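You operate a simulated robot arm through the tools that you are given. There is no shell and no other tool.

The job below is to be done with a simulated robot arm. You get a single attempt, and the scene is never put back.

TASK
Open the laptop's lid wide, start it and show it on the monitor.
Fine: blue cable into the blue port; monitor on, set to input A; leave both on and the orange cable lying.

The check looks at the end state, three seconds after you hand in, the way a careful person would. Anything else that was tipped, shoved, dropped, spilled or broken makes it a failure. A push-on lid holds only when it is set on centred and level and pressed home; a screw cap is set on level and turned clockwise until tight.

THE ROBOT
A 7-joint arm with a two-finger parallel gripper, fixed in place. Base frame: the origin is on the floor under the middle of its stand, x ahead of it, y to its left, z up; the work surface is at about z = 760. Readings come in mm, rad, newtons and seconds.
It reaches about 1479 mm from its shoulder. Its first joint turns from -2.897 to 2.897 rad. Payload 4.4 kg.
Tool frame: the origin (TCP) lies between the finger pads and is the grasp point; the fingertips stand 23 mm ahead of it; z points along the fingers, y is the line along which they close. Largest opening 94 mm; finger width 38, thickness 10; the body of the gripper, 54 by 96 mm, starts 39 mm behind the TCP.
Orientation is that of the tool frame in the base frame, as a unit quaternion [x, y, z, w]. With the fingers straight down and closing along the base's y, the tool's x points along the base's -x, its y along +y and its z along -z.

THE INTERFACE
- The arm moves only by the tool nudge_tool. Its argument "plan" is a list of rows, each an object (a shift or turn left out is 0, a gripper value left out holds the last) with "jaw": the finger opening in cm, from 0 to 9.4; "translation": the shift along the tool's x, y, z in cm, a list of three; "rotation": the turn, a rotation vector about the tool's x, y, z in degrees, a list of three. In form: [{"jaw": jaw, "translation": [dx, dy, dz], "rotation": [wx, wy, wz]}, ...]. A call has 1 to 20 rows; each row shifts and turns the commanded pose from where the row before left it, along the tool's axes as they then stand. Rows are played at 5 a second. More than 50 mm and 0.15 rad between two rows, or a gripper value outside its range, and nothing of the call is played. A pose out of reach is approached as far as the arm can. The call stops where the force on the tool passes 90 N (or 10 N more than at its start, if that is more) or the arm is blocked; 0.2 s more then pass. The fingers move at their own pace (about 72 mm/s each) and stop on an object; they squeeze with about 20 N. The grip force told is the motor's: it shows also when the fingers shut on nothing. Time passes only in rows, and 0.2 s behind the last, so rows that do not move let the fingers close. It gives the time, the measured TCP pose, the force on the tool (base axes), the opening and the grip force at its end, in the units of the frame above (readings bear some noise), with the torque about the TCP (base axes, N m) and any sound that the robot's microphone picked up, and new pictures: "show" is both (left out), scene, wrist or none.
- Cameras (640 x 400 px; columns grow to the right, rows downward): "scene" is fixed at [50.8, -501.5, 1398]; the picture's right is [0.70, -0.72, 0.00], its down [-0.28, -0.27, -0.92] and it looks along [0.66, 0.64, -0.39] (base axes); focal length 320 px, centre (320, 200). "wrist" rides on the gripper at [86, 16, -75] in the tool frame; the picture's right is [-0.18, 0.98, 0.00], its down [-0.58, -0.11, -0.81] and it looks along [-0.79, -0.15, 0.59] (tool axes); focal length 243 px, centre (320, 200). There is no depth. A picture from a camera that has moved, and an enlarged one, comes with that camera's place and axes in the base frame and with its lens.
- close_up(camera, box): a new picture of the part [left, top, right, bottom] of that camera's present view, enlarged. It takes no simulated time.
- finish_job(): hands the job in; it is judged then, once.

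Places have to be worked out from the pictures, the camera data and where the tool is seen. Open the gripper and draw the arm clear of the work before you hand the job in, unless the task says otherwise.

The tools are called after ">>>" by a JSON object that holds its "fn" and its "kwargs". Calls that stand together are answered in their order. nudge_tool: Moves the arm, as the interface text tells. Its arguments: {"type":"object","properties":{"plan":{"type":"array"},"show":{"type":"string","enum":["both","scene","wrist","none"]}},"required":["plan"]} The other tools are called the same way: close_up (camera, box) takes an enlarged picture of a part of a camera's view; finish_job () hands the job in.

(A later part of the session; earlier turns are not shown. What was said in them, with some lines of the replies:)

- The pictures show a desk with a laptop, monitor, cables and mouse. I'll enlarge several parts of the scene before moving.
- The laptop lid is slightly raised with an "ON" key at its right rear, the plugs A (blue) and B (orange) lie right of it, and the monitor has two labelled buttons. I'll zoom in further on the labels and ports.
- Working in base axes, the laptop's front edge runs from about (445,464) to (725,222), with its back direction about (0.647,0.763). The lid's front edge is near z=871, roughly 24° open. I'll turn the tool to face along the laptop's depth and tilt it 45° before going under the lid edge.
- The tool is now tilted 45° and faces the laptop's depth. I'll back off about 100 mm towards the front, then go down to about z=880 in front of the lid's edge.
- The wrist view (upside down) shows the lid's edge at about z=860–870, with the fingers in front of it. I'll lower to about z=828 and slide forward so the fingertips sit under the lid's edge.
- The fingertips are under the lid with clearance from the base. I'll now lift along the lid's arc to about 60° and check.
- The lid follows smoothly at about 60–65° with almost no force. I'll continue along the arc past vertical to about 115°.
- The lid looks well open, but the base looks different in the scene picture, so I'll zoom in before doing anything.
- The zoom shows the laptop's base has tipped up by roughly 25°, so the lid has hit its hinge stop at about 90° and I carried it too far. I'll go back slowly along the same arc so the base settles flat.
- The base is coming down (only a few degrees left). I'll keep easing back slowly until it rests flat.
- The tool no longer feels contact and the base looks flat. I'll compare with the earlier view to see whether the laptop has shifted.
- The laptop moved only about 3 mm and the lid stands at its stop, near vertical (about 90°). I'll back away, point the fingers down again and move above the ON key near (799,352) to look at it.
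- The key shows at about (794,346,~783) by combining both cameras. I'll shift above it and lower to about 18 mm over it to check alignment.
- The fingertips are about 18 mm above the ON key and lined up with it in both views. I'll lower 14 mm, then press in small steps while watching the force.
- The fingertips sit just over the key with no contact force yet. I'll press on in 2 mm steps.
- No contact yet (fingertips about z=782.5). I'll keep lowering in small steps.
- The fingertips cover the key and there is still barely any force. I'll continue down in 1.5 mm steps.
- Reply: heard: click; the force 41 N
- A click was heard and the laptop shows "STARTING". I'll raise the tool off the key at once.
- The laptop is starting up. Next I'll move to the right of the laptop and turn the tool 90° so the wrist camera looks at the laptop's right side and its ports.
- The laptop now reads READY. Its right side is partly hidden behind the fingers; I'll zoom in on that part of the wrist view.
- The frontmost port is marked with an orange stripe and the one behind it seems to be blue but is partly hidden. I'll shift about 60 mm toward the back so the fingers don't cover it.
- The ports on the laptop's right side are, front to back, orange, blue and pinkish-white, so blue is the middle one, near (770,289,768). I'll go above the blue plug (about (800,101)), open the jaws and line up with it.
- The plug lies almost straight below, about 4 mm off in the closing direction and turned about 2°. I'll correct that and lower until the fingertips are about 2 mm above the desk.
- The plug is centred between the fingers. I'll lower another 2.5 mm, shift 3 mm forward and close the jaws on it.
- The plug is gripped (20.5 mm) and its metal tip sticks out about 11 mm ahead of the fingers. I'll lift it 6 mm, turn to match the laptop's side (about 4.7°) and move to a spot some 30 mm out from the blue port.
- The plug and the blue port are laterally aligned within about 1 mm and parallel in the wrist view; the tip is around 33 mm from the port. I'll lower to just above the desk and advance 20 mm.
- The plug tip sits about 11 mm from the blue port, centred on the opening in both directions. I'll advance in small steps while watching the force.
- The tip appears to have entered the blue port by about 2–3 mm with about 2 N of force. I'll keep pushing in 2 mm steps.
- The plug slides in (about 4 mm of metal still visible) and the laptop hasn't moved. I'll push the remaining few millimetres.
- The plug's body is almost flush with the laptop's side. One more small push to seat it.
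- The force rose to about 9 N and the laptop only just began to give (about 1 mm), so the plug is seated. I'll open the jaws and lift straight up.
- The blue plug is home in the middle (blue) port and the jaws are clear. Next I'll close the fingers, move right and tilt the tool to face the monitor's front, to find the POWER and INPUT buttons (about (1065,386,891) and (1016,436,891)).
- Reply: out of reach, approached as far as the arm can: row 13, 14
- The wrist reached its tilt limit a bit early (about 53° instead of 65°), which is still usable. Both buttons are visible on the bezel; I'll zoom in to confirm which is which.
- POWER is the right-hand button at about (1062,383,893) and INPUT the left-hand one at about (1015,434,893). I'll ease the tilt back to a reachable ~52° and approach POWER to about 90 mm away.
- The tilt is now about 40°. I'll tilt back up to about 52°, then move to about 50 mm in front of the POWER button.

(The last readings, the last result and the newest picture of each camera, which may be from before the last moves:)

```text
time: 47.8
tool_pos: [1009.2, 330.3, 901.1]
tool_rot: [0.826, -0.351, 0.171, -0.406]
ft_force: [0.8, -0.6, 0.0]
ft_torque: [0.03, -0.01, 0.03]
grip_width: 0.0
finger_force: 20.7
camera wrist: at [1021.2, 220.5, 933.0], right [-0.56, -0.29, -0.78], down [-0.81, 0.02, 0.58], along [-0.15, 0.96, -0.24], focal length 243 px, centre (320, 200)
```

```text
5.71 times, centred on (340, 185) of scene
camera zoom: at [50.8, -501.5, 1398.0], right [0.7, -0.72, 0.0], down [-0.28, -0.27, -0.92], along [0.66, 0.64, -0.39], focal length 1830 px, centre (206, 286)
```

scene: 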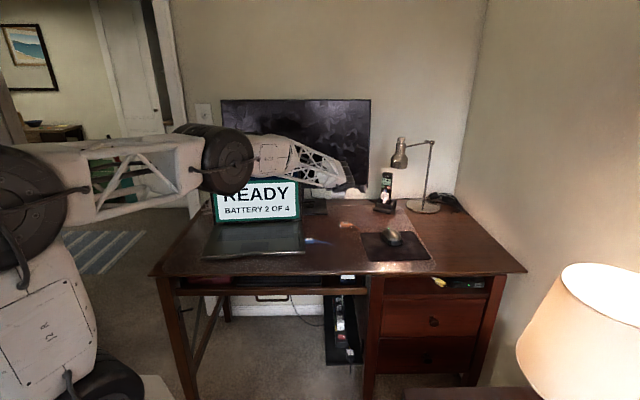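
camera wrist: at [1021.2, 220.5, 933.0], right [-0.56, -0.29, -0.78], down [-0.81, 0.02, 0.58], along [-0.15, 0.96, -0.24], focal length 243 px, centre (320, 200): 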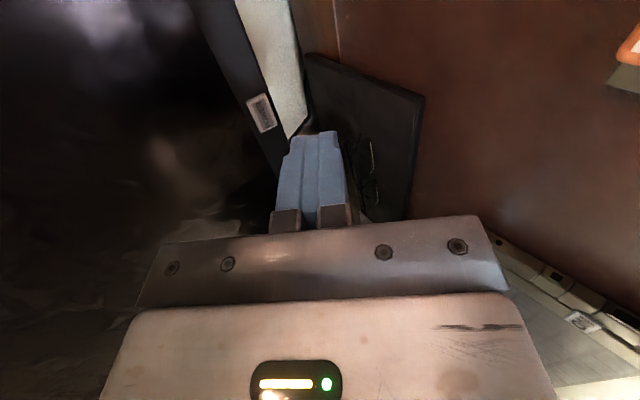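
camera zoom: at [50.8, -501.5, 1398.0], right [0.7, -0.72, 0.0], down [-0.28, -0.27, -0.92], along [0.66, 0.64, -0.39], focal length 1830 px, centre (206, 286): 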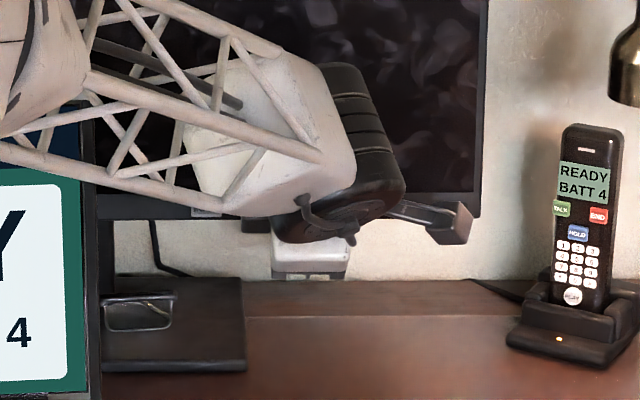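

POWER is now estimated at (1064,384,892), straight ahead of the fingertips about 52 mm away. I'll advance 44 mm and then look closely.

>>> {"fn": "nudge_tool", "kwargs": {"plan": [{"translation": [-0.013, -0.823, 1.217]}, {"translation": [-0.013, -0.823, 1.217]}, {"translation": [-0.013, -0.823, 1.217]}, {"translation": [0, 0, 0]}], "show": "both"}}

>>> {"fn": "close_up", "kwargs": {"camera": "wrist", "box": [220, 70, 400, 230]}}

>>> {"fn": "close_up", "kwargs": {"camera": "scene", "box": [290, 150, 390, 220]}}

```text
time: 48.8
tool_pos: [1042.0, 361.2, 898.4]
tool_rot: [0.827, -0.351, 0.17, -0.405]
ft_force: [-1.1, 0.3, 0.6]
ft_torque: [-0.02, -0.04, 0.01]
grip_width: 0.2
finger_force: 20.0
camera wrist: at [1052.3, 251.0, 930.4], right [-0.56, -0.29, -0.78], down [-0.81, 0.02, 0.58], along [-0.15, 0.96, -0.24], focal length 243 px, centre (320, 200)
```

scene: 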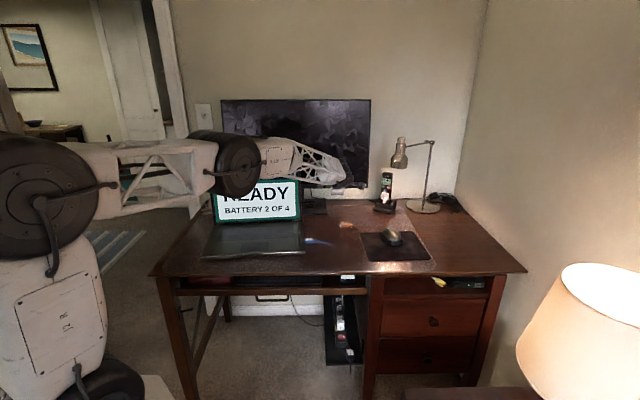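
wrist: 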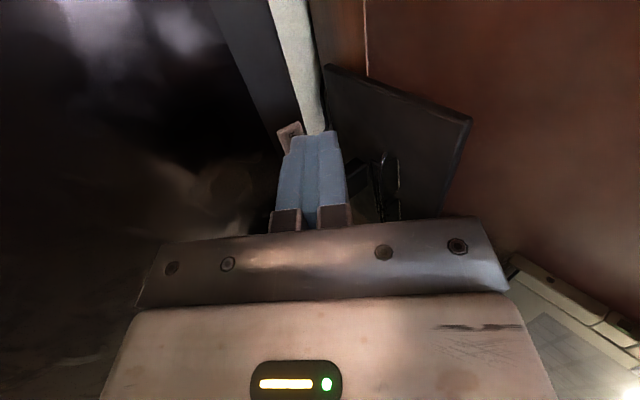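

```text
2.50 times, centred on (310, 150) of wrist
camera zoom: at [1052.3, 251.0, 930.4], right [-0.56, -0.29, -0.78], down [-0.81, 0.02, 0.58], along [-0.15, 0.96, -0.24], focal length 606 px, centre (345, 325)
```

zoom: 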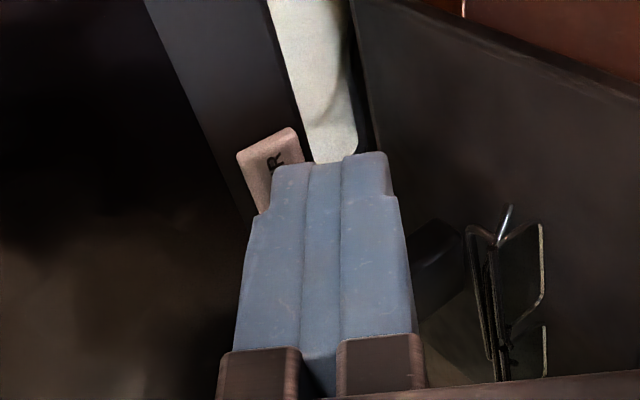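

```text
5.71 times, centred on (340, 185) of scene
camera zoom: at [50.8, -501.5, 1398.0], right [0.7, -0.72, 0.0], down [-0.28, -0.27, -0.92], along [0.66, 0.64, -0.39], focal length 1830 px, centre (206, 286)
```

zoom: 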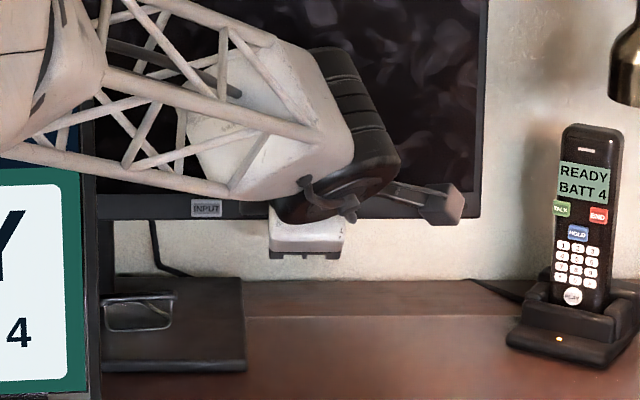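

The fingertips are just in front of the POWER button with their upper edge around its middle. I'll shift 2 mm left and close in by small steps, watching force and sound.

>>> {"fn": "nudge_tool", "kwargs": {"plan": [{"translation": [-0.2, -0.122, 0.158]}, {"translation": [0, -0.122, 0.158]}, {"translation": [0, 0, 0]}], "show": "none"}}

>>> {"fn": "nudge_tool", "kwargs": {"plan": [{"translation": [0, -0.122, 0.158]}, {"translation": [0, 0, 0]}], "show": "wrist"}}

>>> {"fn": "close_up", "kwargs": {"camera": "wrist", "box": [220, 70, 400, 230]}}

```text
time: 49.6
tool_pos: [1042.5, 364.4, 897.8]
tool_rot: [0.827, -0.351, 0.17, -0.405]
ft_force: [-0.3, -0.5, -0.1]
ft_torque: [-0.01, -0.03, -0.02]
grip_width: 0.1
finger_force: 20.2
```

```text
time: 50.2
tool_pos: [1044.4, 367.6, 897.7]
tool_rot: [0.827, -0.351, 0.17, -0.405]
ft_force: [0.0, -0.1, 0.4]
ft_torque: [0.03, 0.0, -0.03]
grip_width: 0.3
finger_force: 20.3
camera wrist: at [1055.1, 256.6, 930.1], right [-0.56, -0.29, -0.78], down [-0.81, 0.02, 0.58], along [-0.15, 0.96, -0.24], focal length 243 px, centre (320, 200)
```

wrist: 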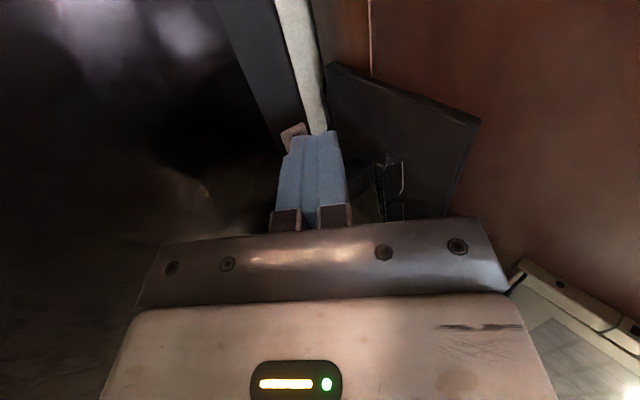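

```text
2.50 times, centred on (310, 150) of wrist
camera zoom: at [1055.1, 256.6, 930.1], right [-0.56, -0.29, -0.78], down [-0.81, 0.02, 0.58], along [-0.15, 0.96, -0.24], focal length 606 px, centre (345, 325)
```

zoom: 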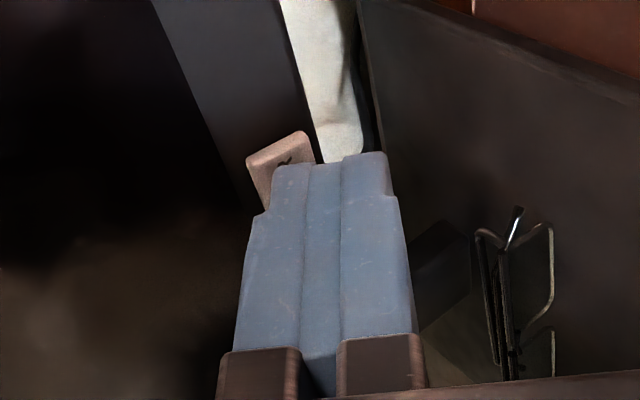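

No contact yet. I'll continue forward in 2 mm steps.

>>> {"fn": "nudge_tool", "kwargs": {"plan": [{"translation": [0, -0.122, 0.158]}, {"translation": [0, 0, 0]}], "show": "none"}}

>>> {"fn": "nudge_tool", "kwargs": {"plan": [{"translation": [0, -0.122, 0.158]}, {"translation": [0, 0, 0]}], "show": "both"}}

>>> {"fn": "close_up", "kwargs": {"camera": "wrist", "box": [220, 70, 400, 230]}}

```text
time: 50.8
tool_pos: [1044.2, 366.8, 896.7]
tool_rot: [0.827, -0.351, 0.17, -0.405]
ft_force: [0.5, -0.2, -0.2]
ft_torque: [0.03, 0.03, 0.01]
grip_width: 0.0
finger_force: 19.7
```

```text
time: 51.4
tool_pos: [1047.1, 368.6, 897.6]
tool_rot: [0.827, -0.35, 0.17, -0.405]
ft_force: [-0.3, 0.3, -0.3]
ft_torque: [0.02, -0.01, 0.04]
grip_width: 0.0
finger_force: 20.6
camera wrist: at [1057.8, 259.1, 929.9], right [-0.56, -0.29, -0.78], down [-0.81, 0.02, 0.58], along [-0.15, 0.96, -0.24], focal length 243 px, centre (320, 200)
```

scene: 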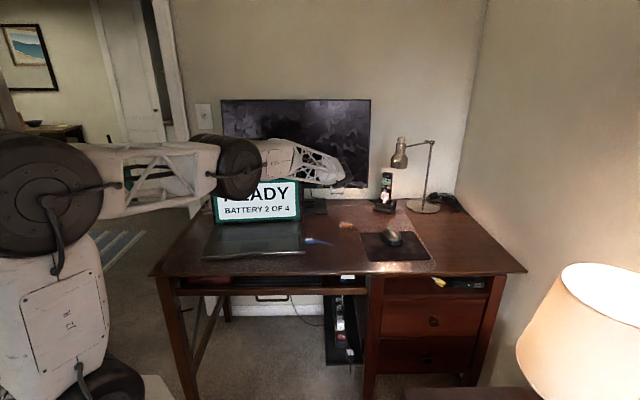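
wrist: 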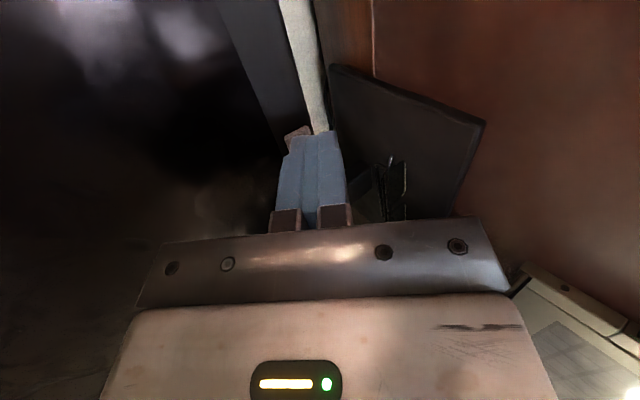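

```text
2.50 times, centred on (310, 150) of wrist
camera zoom: at [1057.8, 259.1, 929.9], right [-0.56, -0.29, -0.78], down [-0.81, 0.02, 0.58], along [-0.15, 0.96, -0.24], focal length 606 px, centre (345, 325)
```

zoom: 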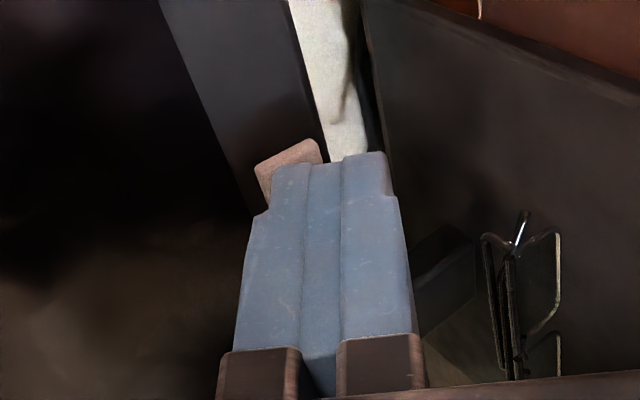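

Still free, with the button going behind the fingertips. I'll continue in 2 mm steps.

>>> {"fn": "nudge_tool", "kwargs": {"plan": [{"translation": [0, -0.122, 0.158]}, {"translation": [0, 0, 0]}], "show": "none"}}

>>> {"fn": "nudge_tool", "kwargs": {"plan": [{"translation": [0, -0.122, 0.158]}, {"translation": [0, 0, 0]}], "show": "both"}}

>>> {"fn": "close_up", "kwargs": {"camera": "wrist", "box": [220, 70, 400, 230]}}

```text
time: 52.0
tool_pos: [1047.6, 370.4, 896.8]
tool_rot: [0.827, -0.351, 0.17, -0.406]
ft_force: [-1.8, -1.3, 0.7]
ft_torque: [0.01, 0.02, -0.02]
grip_width: 0.0
finger_force: 20.4
```

```text
time: 52.6
tool_pos: [1050.2, 371.8, 896.9]
tool_rot: [0.827, -0.35, 0.17, -0.406]
ft_force: [-1.1, -1.0, -0.8]
ft_torque: [-0.02, 0.02, 0.02]
grip_width: 0.2
finger_force: 20.3
heard: click
camera wrist: at [1060.7, 262.2, 929.7], right [-0.56, -0.29, -0.78], down [-0.81, 0.02, 0.58], along [-0.15, 0.96, -0.24], focal length 243 px, centre (320, 200)
```

scene: 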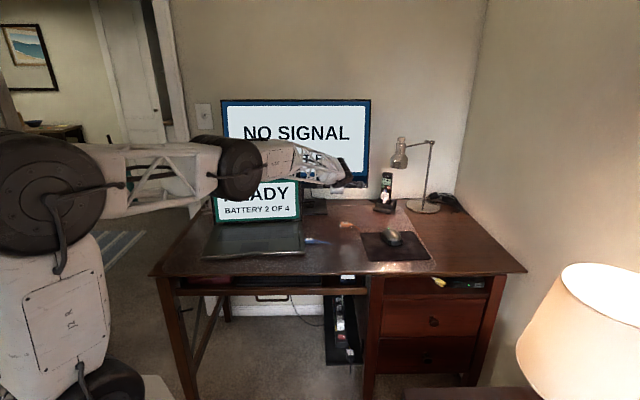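
wrist: 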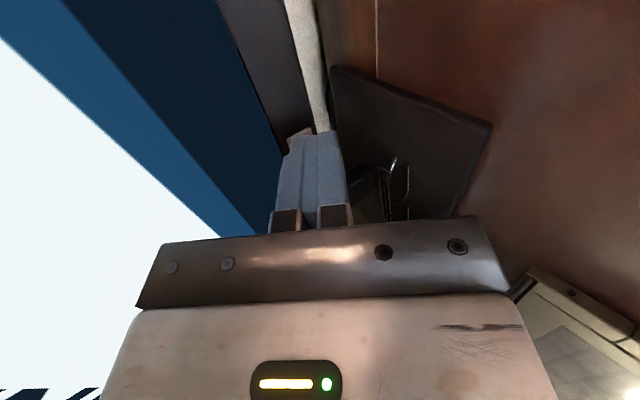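

```text
2.50 times, centred on (310, 150) of wrist
camera zoom: at [1060.7, 262.2, 929.7], right [-0.56, -0.29, -0.78], down [-0.81, 0.02, 0.58], along [-0.15, 0.96, -0.24], focal length 606 px, centre (345, 325)
```

zoom: 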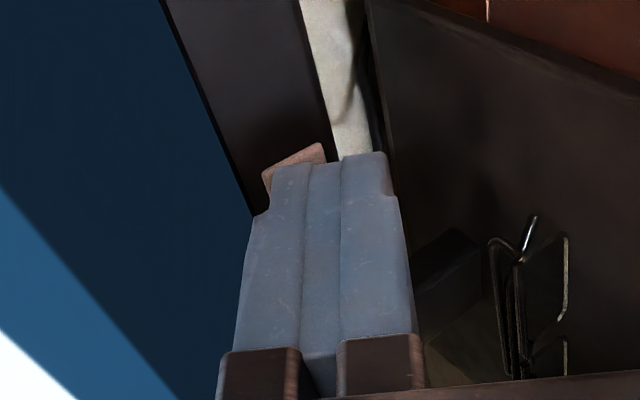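

A click, and the monitor came on with "NO SIGNAL". I'll back straight off and read the second line.

>>> {"fn": "nudge_tool", "kwargs": {"plan": [{"translation": [0, 0.61, -0.79]}, {"translation": [0, 1.83, -2.37]}, {"translation": [0, 1.83, -2.37]}], "show": "both"}}

>>> {"fn": "close_up", "kwargs": {"camera": "scene", "box": [210, 90, 390, 202]}}

```text
time: 53.4
tool_pos: [997.7, 323.3, 896.4]
tool_rot: [0.827, -0.351, 0.17, -0.405]
ft_force: [-0.1, 0.0, -0.2]
ft_torque: [0.01, -0.01, 0.01]
grip_width: 0.1
finger_force: 20.2
camera wrist: at [1009.7, 213.8, 929.0], right [-0.56, -0.29, -0.78], down [-0.81, 0.02, 0.58], along [-0.15, 0.96, -0.24], focal length 243 px, centre (320, 200)
```

scene: 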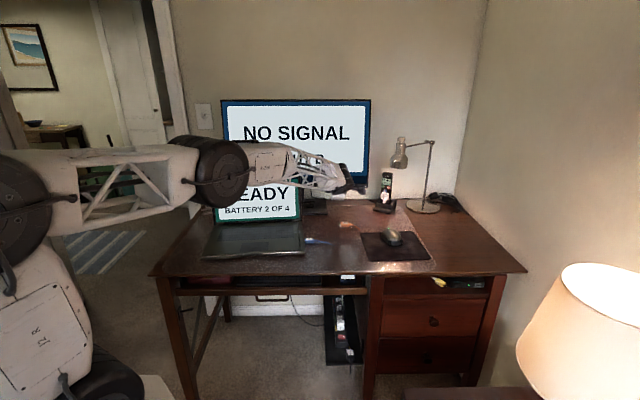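
wrist: 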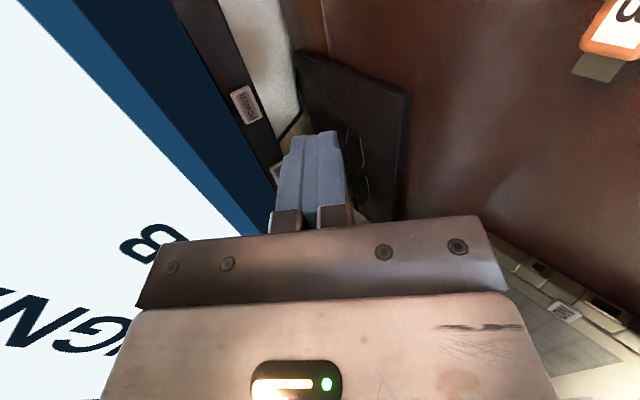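

```text
3.56 times, centred on (300, 146) of scene
camera zoom: at [50.8, -501.5, 1398.0], right [0.7, -0.72, 0.0], down [-0.28, -0.27, -0.92], along [0.66, 0.64, -0.39], focal length 1139 px, centre (391, 392)
```

zoom: 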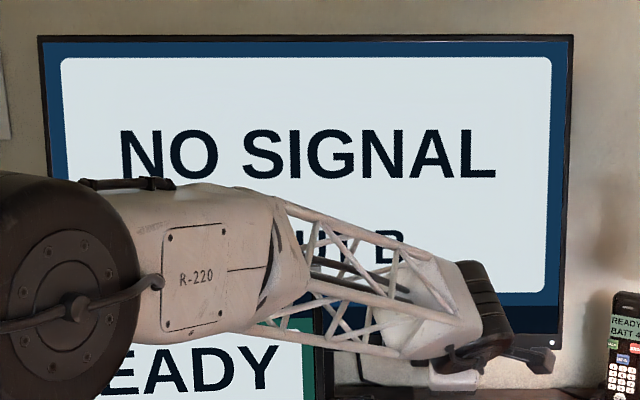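

The monitor reads "NO SIGNAL / INPUT B", so one INPUT press is needed. INPUT is about 70 mm left of POWER; I'll slide 72 mm left at this stand-off and check.

>>> {"fn": "nudge_tool", "kwargs": {"plan": [{"translation": [-2.4, 0, 0]}, {"translation": [-2.4, 0, 0]}, {"translation": [-2.4, 0, 0]}, {"translation": [0, 0, 0]}], "show": "both"}}

>>> {"fn": "close_up", "kwargs": {"camera": "wrist", "box": [180, 50, 360, 230]}}

>>> {"fn": "close_up", "kwargs": {"camera": "scene", "box": [180, 130, 380, 270]}}

```text
time: 54.4
tool_pos: [948.3, 374.8, 897.9]
tool_rot: [0.827, -0.351, 0.17, -0.405]
ft_force: [0.0, -0.4, 0.0]
ft_torque: [0.03, 0.01, -0.01]
grip_width: 0.0
finger_force: 20.1
camera wrist: at [960.1, 265.4, 929.6], right [-0.56, -0.29, -0.78], down [-0.81, 0.02, 0.58], along [-0.15, 0.96, -0.24], focal length 243 px, centre (320, 200)
```

scene: 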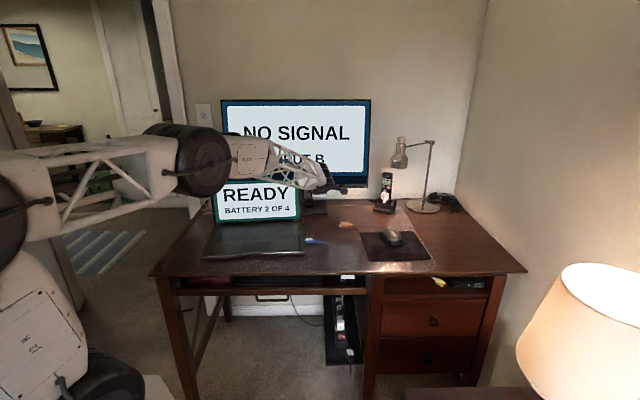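
wrist: 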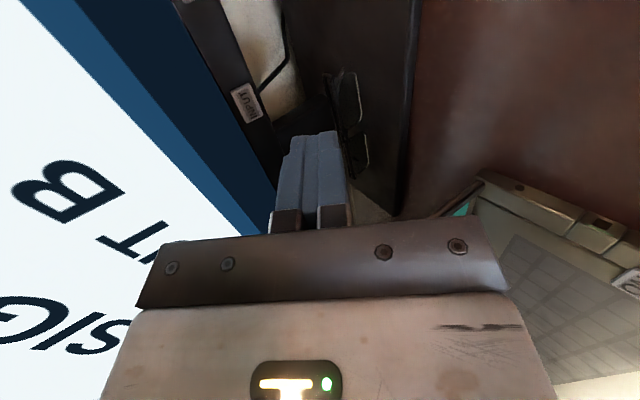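

```text
2.22 times, centred on (270, 140) of wrist
camera zoom: at [960.1, 265.4, 929.6], right [-0.56, -0.29, -0.78], down [-0.81, 0.02, 0.58], along [-0.15, 0.96, -0.24], focal length 539 px, centre (431, 333)
```

zoom: 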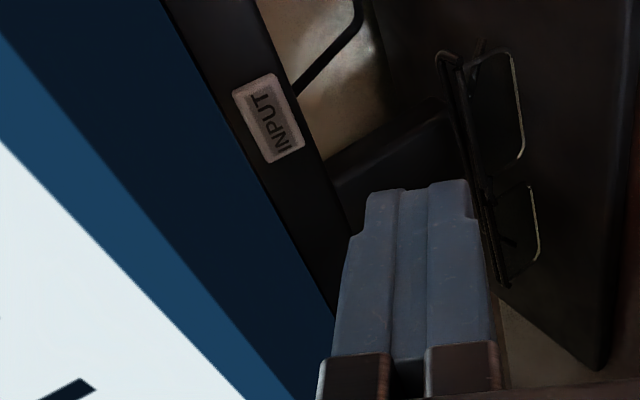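

```text
2.86 times, centred on (280, 200) of scene
camera zoom: at [50.8, -501.5, 1398.0], right [0.7, -0.72, 0.0], down [-0.28, -0.27, -0.92], along [0.66, 0.64, -0.39], focal length 915 px, centre (434, 200)
```

zoom: 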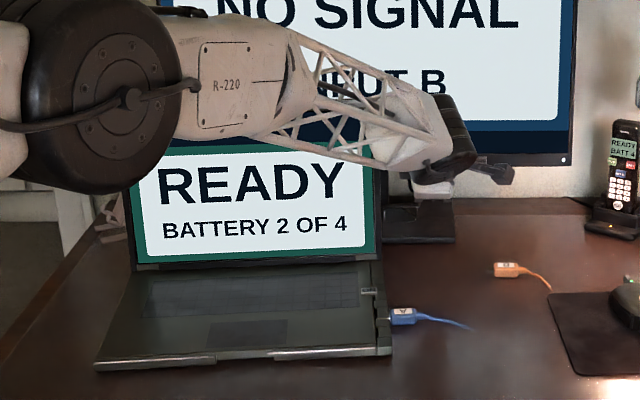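

INPUT sits in exactly the same place in the wrist view as POWER did before its press. I'll advance 58 mm, then go in 2 mm steps.

>>> {"fn": "nudge_tool", "kwargs": {"plan": [{"translation": [0, -1.181, 1.529]}, {"translation": [0, -1.181, 1.529]}, {"translation": [0, -1.181, 1.529]}, {"translation": [0, 0, 0]}], "show": "wrist"}}

>>> {"fn": "close_up", "kwargs": {"camera": "wrist", "box": [220, 70, 400, 230]}}

```text
time: 55.4
tool_pos: [993.1, 415.3, 895.9]
tool_rot: [0.827, -0.351, 0.17, -0.405]
ft_force: [-0.1, 0.7, 0.0]
ft_torque: [0.02, -0.01, 0.01]
grip_width: 0.0
finger_force: 20.0
camera wrist: at [1002.5, 305.4, 929.3], right [-0.56, -0.29, -0.78], down [-0.81, 0.02, 0.58], along [-0.15, 0.96, -0.24], focal length 243 px, centre (320, 200)
```

wrist: 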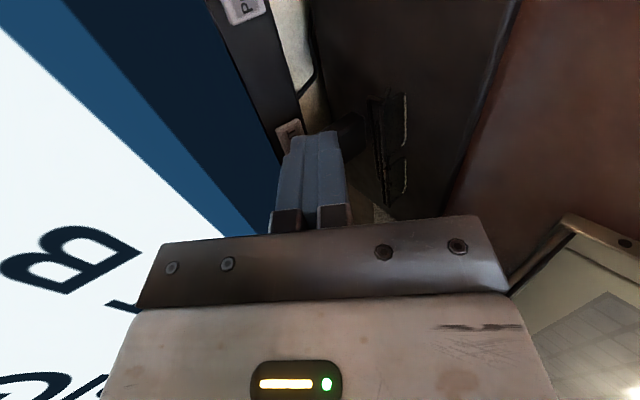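

```text
2.50 times, centred on (310, 150) of wrist
camera zoom: at [1002.5, 305.4, 929.3], right [-0.56, -0.29, -0.78], down [-0.81, 0.02, 0.58], along [-0.15, 0.96, -0.24], focal length 606 px, centre (345, 325)
```

zoom: 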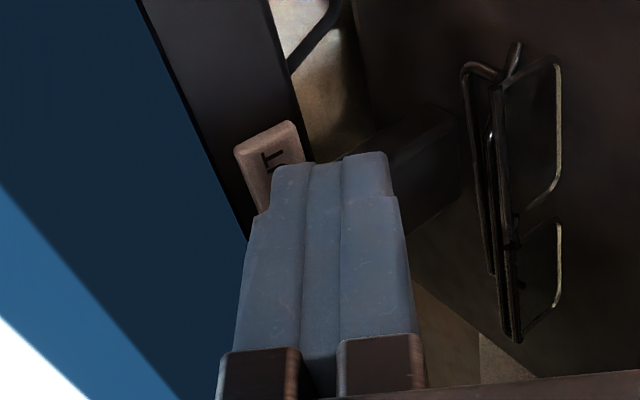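

The fingertips line up with INPUT as they did with POWER. I'll close in 2–4 mm at a time and stop at the first click.

>>> {"fn": "nudge_tool", "kwargs": {"plan": [{"translation": [0, -0.244, 0.316]}, {"translation": [0, -0.122, 0.158]}, {"translation": [0, 0, 0]}], "show": "none"}}

>>> {"fn": "nudge_tool", "kwargs": {"plan": [{"translation": [0, -0.122, 0.158]}, {"translation": [0, 0, 0]}], "show": "wrist"}}

>>> {"fn": "close_up", "kwargs": {"camera": "scene", "box": [210, 90, 390, 202]}}

```text
time: 56.2
tool_pos: [995.1, 419.7, 896.2]
tool_rot: [0.827, -0.351, 0.17, -0.405]
ft_force: [0.7, 0.5, 1.0]
ft_torque: [0.02, 0.01, 0.01]
grip_width: 0.0
finger_force: 20.4
```

```text
time: 56.8
tool_pos: [996.4, 420.7, 897.3]
tool_rot: [0.827, -0.351, 0.17, -0.405]
ft_force: [0.1, -0.1, -0.3]
ft_torque: [0.01, 0.0, -0.01]
grip_width: 0.1
finger_force: 20.0
camera wrist: at [1007.7, 311.2, 929.6], right [-0.56, -0.29, -0.78], down [-0.81, 0.02, 0.58], along [-0.15, 0.96, -0.24], focal length 243 px, centre (320, 200)
```

wrist: 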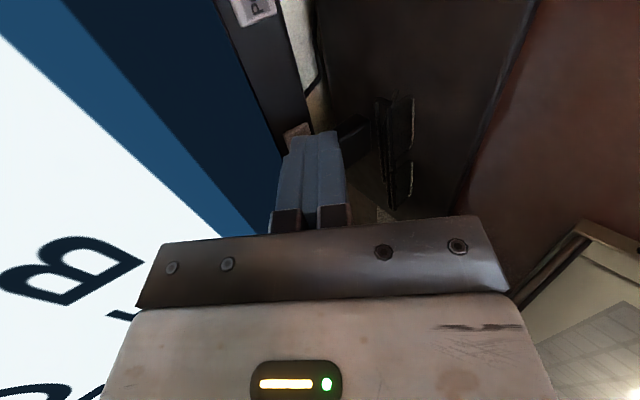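

```text
3.56 times, centred on (300, 146) of scene
camera zoom: at [50.8, -501.5, 1398.0], right [0.7, -0.72, 0.0], down [-0.28, -0.27, -0.92], along [0.66, 0.64, -0.39], focal length 1139 px, centre (391, 392)
```

zoom: 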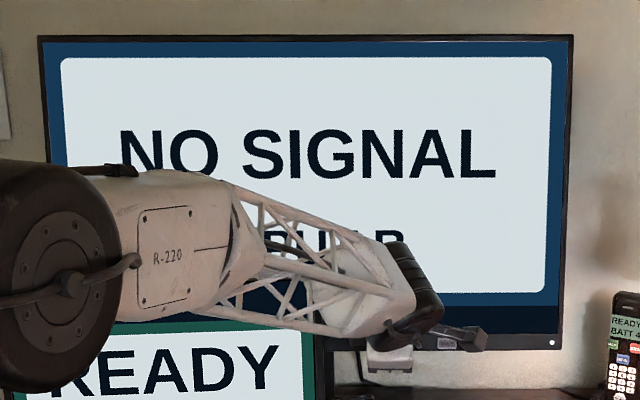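

No click yet (about 66 mm advanced). I'll take another 2 mm step and check.

>>> {"fn": "nudge_tool", "kwargs": {"plan": [{"translation": [0, -0.122, 0.158]}, {"translation": [0, 0, 0]}], "show": "scene"}}

```text
time: 57.4
tool_pos: [997.3, 422.2, 897.0]
tool_rot: [0.827, -0.352, 0.169, -0.405]
ft_force: [-0.5, -1.5, 0.3]
ft_torque: [0.01, -0.01, 0.04]
grip_width: 0.0
finger_force: 19.8
heard: click
```

scene: 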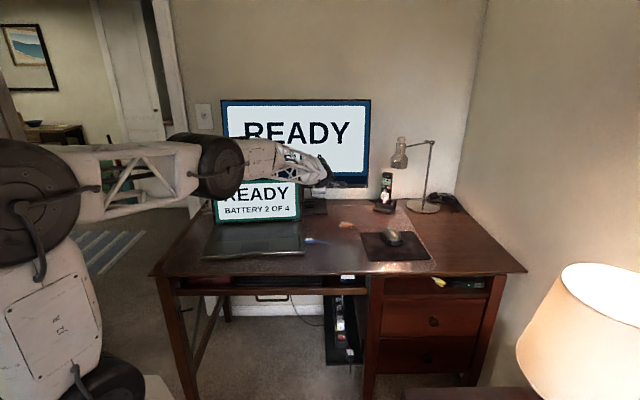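

A click, and the monitor now shows "READY" from the laptop on the chosen input. I'll back straight off the button.

>>> {"fn": "nudge_tool", "kwargs": {"plan": [{"translation": [0, 0.61, -0.79]}, {"translation": [0, 1.83, -2.37]}, {"translation": [0, 1.83, -2.37]}, {"translation": [2.0, 1.83, -2.37]}, {"translation": [2.0, 1.83, -2.37]}, {"translation": [2.0, 0, -3.5]}, {"translation": [0, 0, -4.5]}, {"translation": [0, 0, -4.5]}], "show": "both"}}

>>> {"fn": "close_up", "kwargs": {"camera": "scene", "box": [180, 90, 400, 280]}}

```text
time: 59.2
tool_pos: [875.3, 220.5, 974.6]
tool_rot: [0.827, -0.351, 0.17, -0.405]
ft_force: [-0.1, 0.8, -1.1]
ft_torque: [0.0, -0.05, 0.0]
grip_width: 0.0
finger_force: 19.3
camera wrist: at [886.3, 110.8, 1007.2], right [-0.56, -0.29, -0.77], down [-0.81, 0.02, 0.58], along [-0.15, 0.96, -0.24], focal length 243 px, centre (320, 200)
```

scene: 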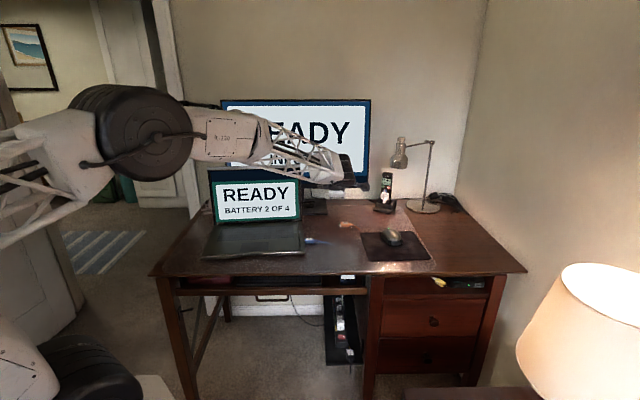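
wrist: 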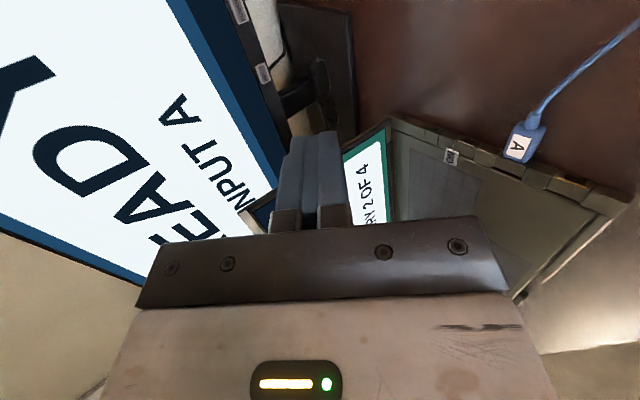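

```text
2.11 times, centred on (290, 185) of scene
camera zoom: at [50.8, -501.5, 1398.0], right [0.7, -0.72, 0.0], down [-0.28, -0.27, -0.92], along [0.66, 0.64, -0.39], focal length 674 px, centre (383, 232)
```

zoom: 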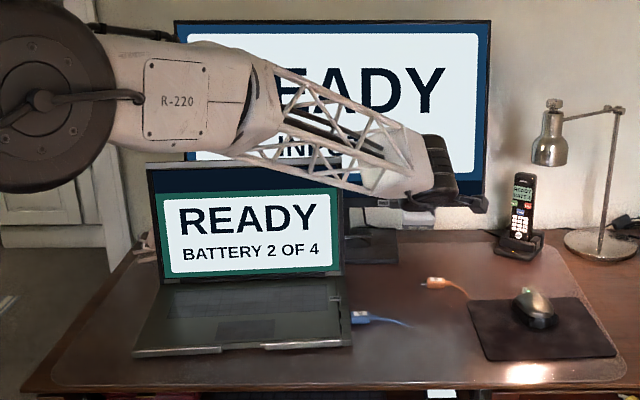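

The monitor shows "READY / INPUT A" and the laptop is still on. I'll raise the arm well clear, level the tool and open the gripper, then inspect everything.

>>> {"fn": "nudge_tool", "kwargs": {"plan": [{"translation": [0, -3.2, -2.47]}, {"translation": [0, -3.2, -2.47]}, {"translation": [0, -3.2, -2.47]}, {"translation": [0, -3.2, -2.47]}, {"translation": [0, -3.2, -2.47]}, {"translation": [0, -3.2, -2.47]}, {"rotation": [-7.47, 0, 0]}, {"rotation": [-7.47, 0, 0]}, {"rotation": [-7.47, 0, 0]}, {"rotation": [-7.47, 0, 0]}, {"rotation": [-7.47, 0, 0]}, {"rotation": [-7.47, 0, 0]}, {"rotation": [-7.47, 0, 0]}, {"jaw": 9.0}, {"translation": [0, 0, 0]}], "show": "both"}}

```text
time: 62.4
tool_pos: [877.1, 220.2, 1217.5]
tool_rot: [0.921, -0.39, -0.002, 0.001]
ft_force: [-0.2, -0.8, 1.0]
ft_torque: [0.0, -0.01, -0.01]
grip_width: 82.6
finger_force: 0.4
camera wrist: at [926.1, 147.0, 1291.2], right [-0.83, -0.55, 0.0], down [-0.32, 0.49, 0.81], along [-0.45, 0.67, -0.59], focal length 243 px, centre (320, 200)
```

scene: 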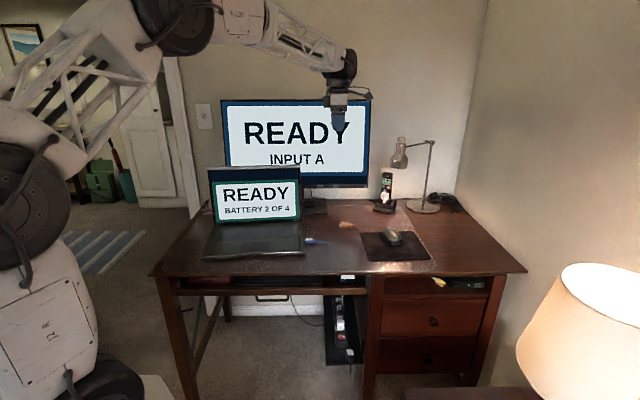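
wrist: 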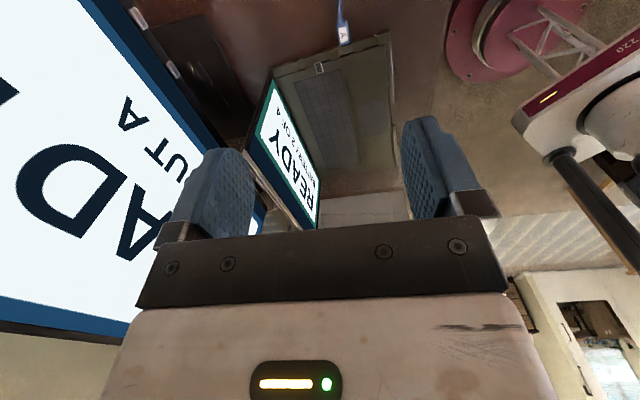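

Both screens read READY, with the monitor on INPUT A. I'll zoom in on several areas to check the plug, lid angle, and that nothing else moved.

>>> {"fn": "close_up", "kwargs": {"camera": "wrist", "box": [220, 0, 440, 240]}}

>>> {"fn": "close_up", "kwargs": {"camera": "scene", "box": [180, 180, 340, 280]}}

>>> {"fn": "close_up", "kwargs": {"camera": "scene", "box": [310, 180, 470, 280]}}

>>> {"fn": "close_up", "kwargs": {"camera": "scene", "box": [310, 175, 350, 200]}}

```text
1.67 times, centred on (330, 120) of wrist
camera zoom: at [926.1, 147.0, 1291.2], right [-0.83, -0.55, 0.0], down [-0.32, 0.49, 0.81], along [-0.45, 0.67, -0.59], focal length 404 px, centre (303, 333)
```

zoom: 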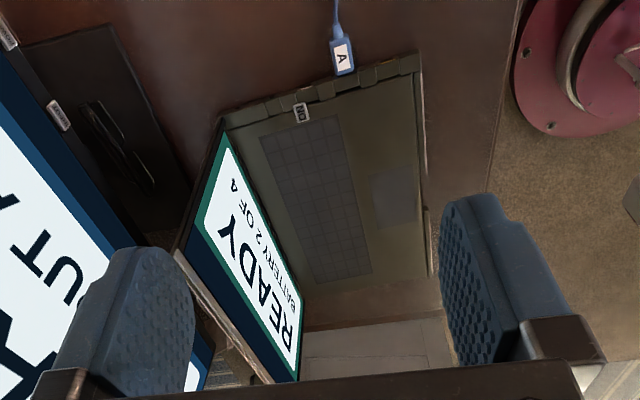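

```text
4.00 times, centred on (260, 230) of scene
camera zoom: at [50.8, -501.5, 1398.0], right [0.7, -0.72, 0.0], down [-0.28, -0.27, -0.92], along [0.66, 0.64, -0.39], focal length 1281 px, centre (560, 80)
```

zoom: 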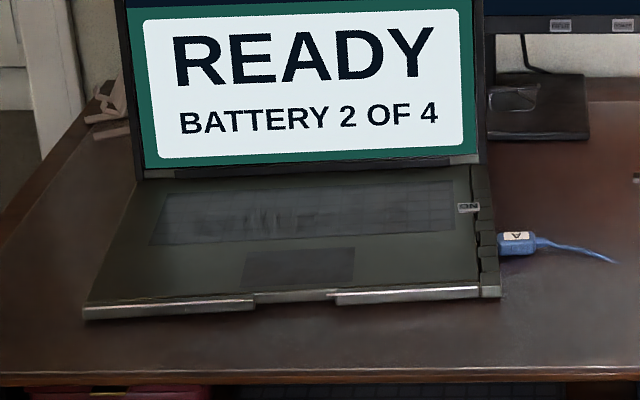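

```text
4.00 times, centred on (390, 230) of scene
camera zoom: at [50.8, -501.5, 1398.0], right [0.7, -0.72, 0.0], down [-0.28, -0.27, -0.92], along [0.66, 0.64, -0.39], focal length 1281 px, centre (40, 80)
```

zoom: 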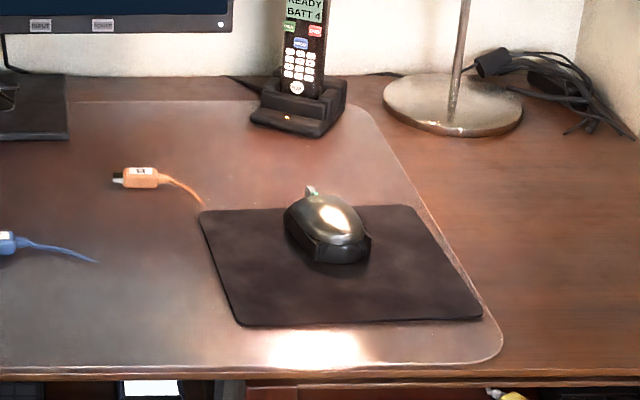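

```text
16.00 times, centred on (330, 188) of scene
camera zoom: at [50.8, -501.5, 1398.0], right [0.7, -0.72, 0.0], down [-0.28, -0.27, -0.92], along [0.66, 0.64, -0.39], focal length 5125 px, centre (160, 400)
```

zoom: 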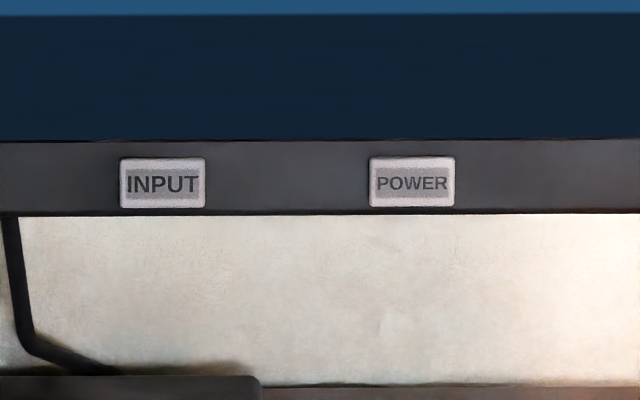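

Everything checks out: the monitor hasn't moved, the plug is seated, the orange cable, mouse, phone and glasses are undisturbed, and the lid is at its stop, slightly past vertical. I'll draw the arm back a little more with the gripper open and take a last look.

>>> {"fn": "nudge_tool", "kwargs": {"plan": [{"jaw": 9.0, "translation": [0, 4.0, -1.0]}, {"translation": [0, 4.0, -1.0]}, {"translation": [0, 4.0, -1.0]}, {"translation": [0, 4.0, 0]}, {"translation": [0, 0, 0]}, {"translation": [0, 0, 0]}, {"translation": [0, 0, 0]}, {"translation": [0, 0, 0]}], "show": "both"}}

>>> {"fn": "close_up", "kwargs": {"camera": "scene", "box": [180, 90, 400, 280]}}

```text
time: 64.2
tool_pos: [764.2, 107.7, 1246.7]
tool_rot: [0.921, -0.39, -0.002, 0.001]
ft_force: [1.0, 0.3, 0.5]
ft_torque: [0.01, 0.01, -0.02]
grip_width: 90.1
finger_force: 0.1
camera wrist: at [812.2, 35.6, 1320.6], right [-0.83, -0.55, 0.0], down [-0.32, 0.49, 0.81], along [-0.45, 0.67, -0.59], focal length 243 px, centre (320, 200)
```

scene: 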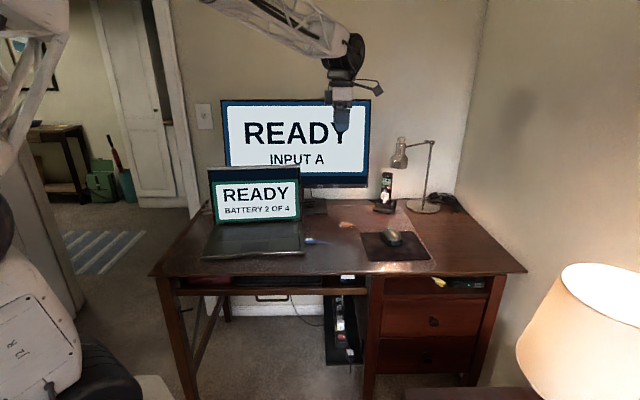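
wrist: 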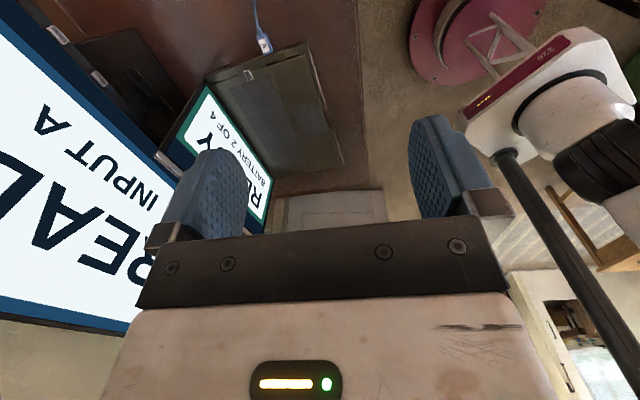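

```text
2.11 times, centred on (290, 185) of scene
camera zoom: at [50.8, -501.5, 1398.0], right [0.7, -0.72, 0.0], down [-0.28, -0.27, -0.92], along [0.66, 0.64, -0.39], focal length 674 px, centre (383, 232)
```

zoom: 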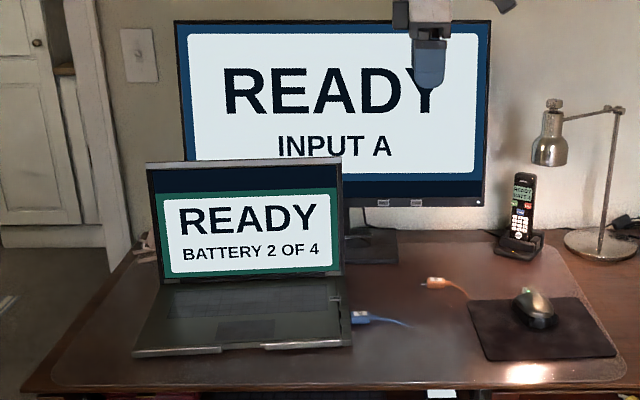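

The laptop is open and READY, the blue cable is in the blue port, and the monitor is on showing "READY / INPUT A". The orange cable still lies on the desk, and the arm is clear with the gripper open. I'm handing in the job.

>>> {"fn": "finish_job", "kwargs": {}}

```text
The job is handed in.
```

I've handed the job in, with the laptop open, started and showing on the monitor. The result of the check isn't back yet.

- **Laptop:** it is on and reads "READY". The lid is at its hinge stop, about 93° open, which is as far as it goes.
- **Cable:** the blue plug is pushed fully into the blue port, the second from the front on the laptop's right side.
- **Monitor:** it is on and set to input A, showing "READY / INPUT A" from the laptop.
- **Orange cable:** it is still lying where it was.

While opening the lid I pushed past its stop, and the front of the laptop lifted by about 25°. I lowered it back slowly and it settled flat, about 3 mm from where it started. Pushing in the plug moved it roughly another 1 mm.

The monitor, mouse, phone and glasses look undisturbed in the final pictures. The gripper is open and the arm is clear of the desk.
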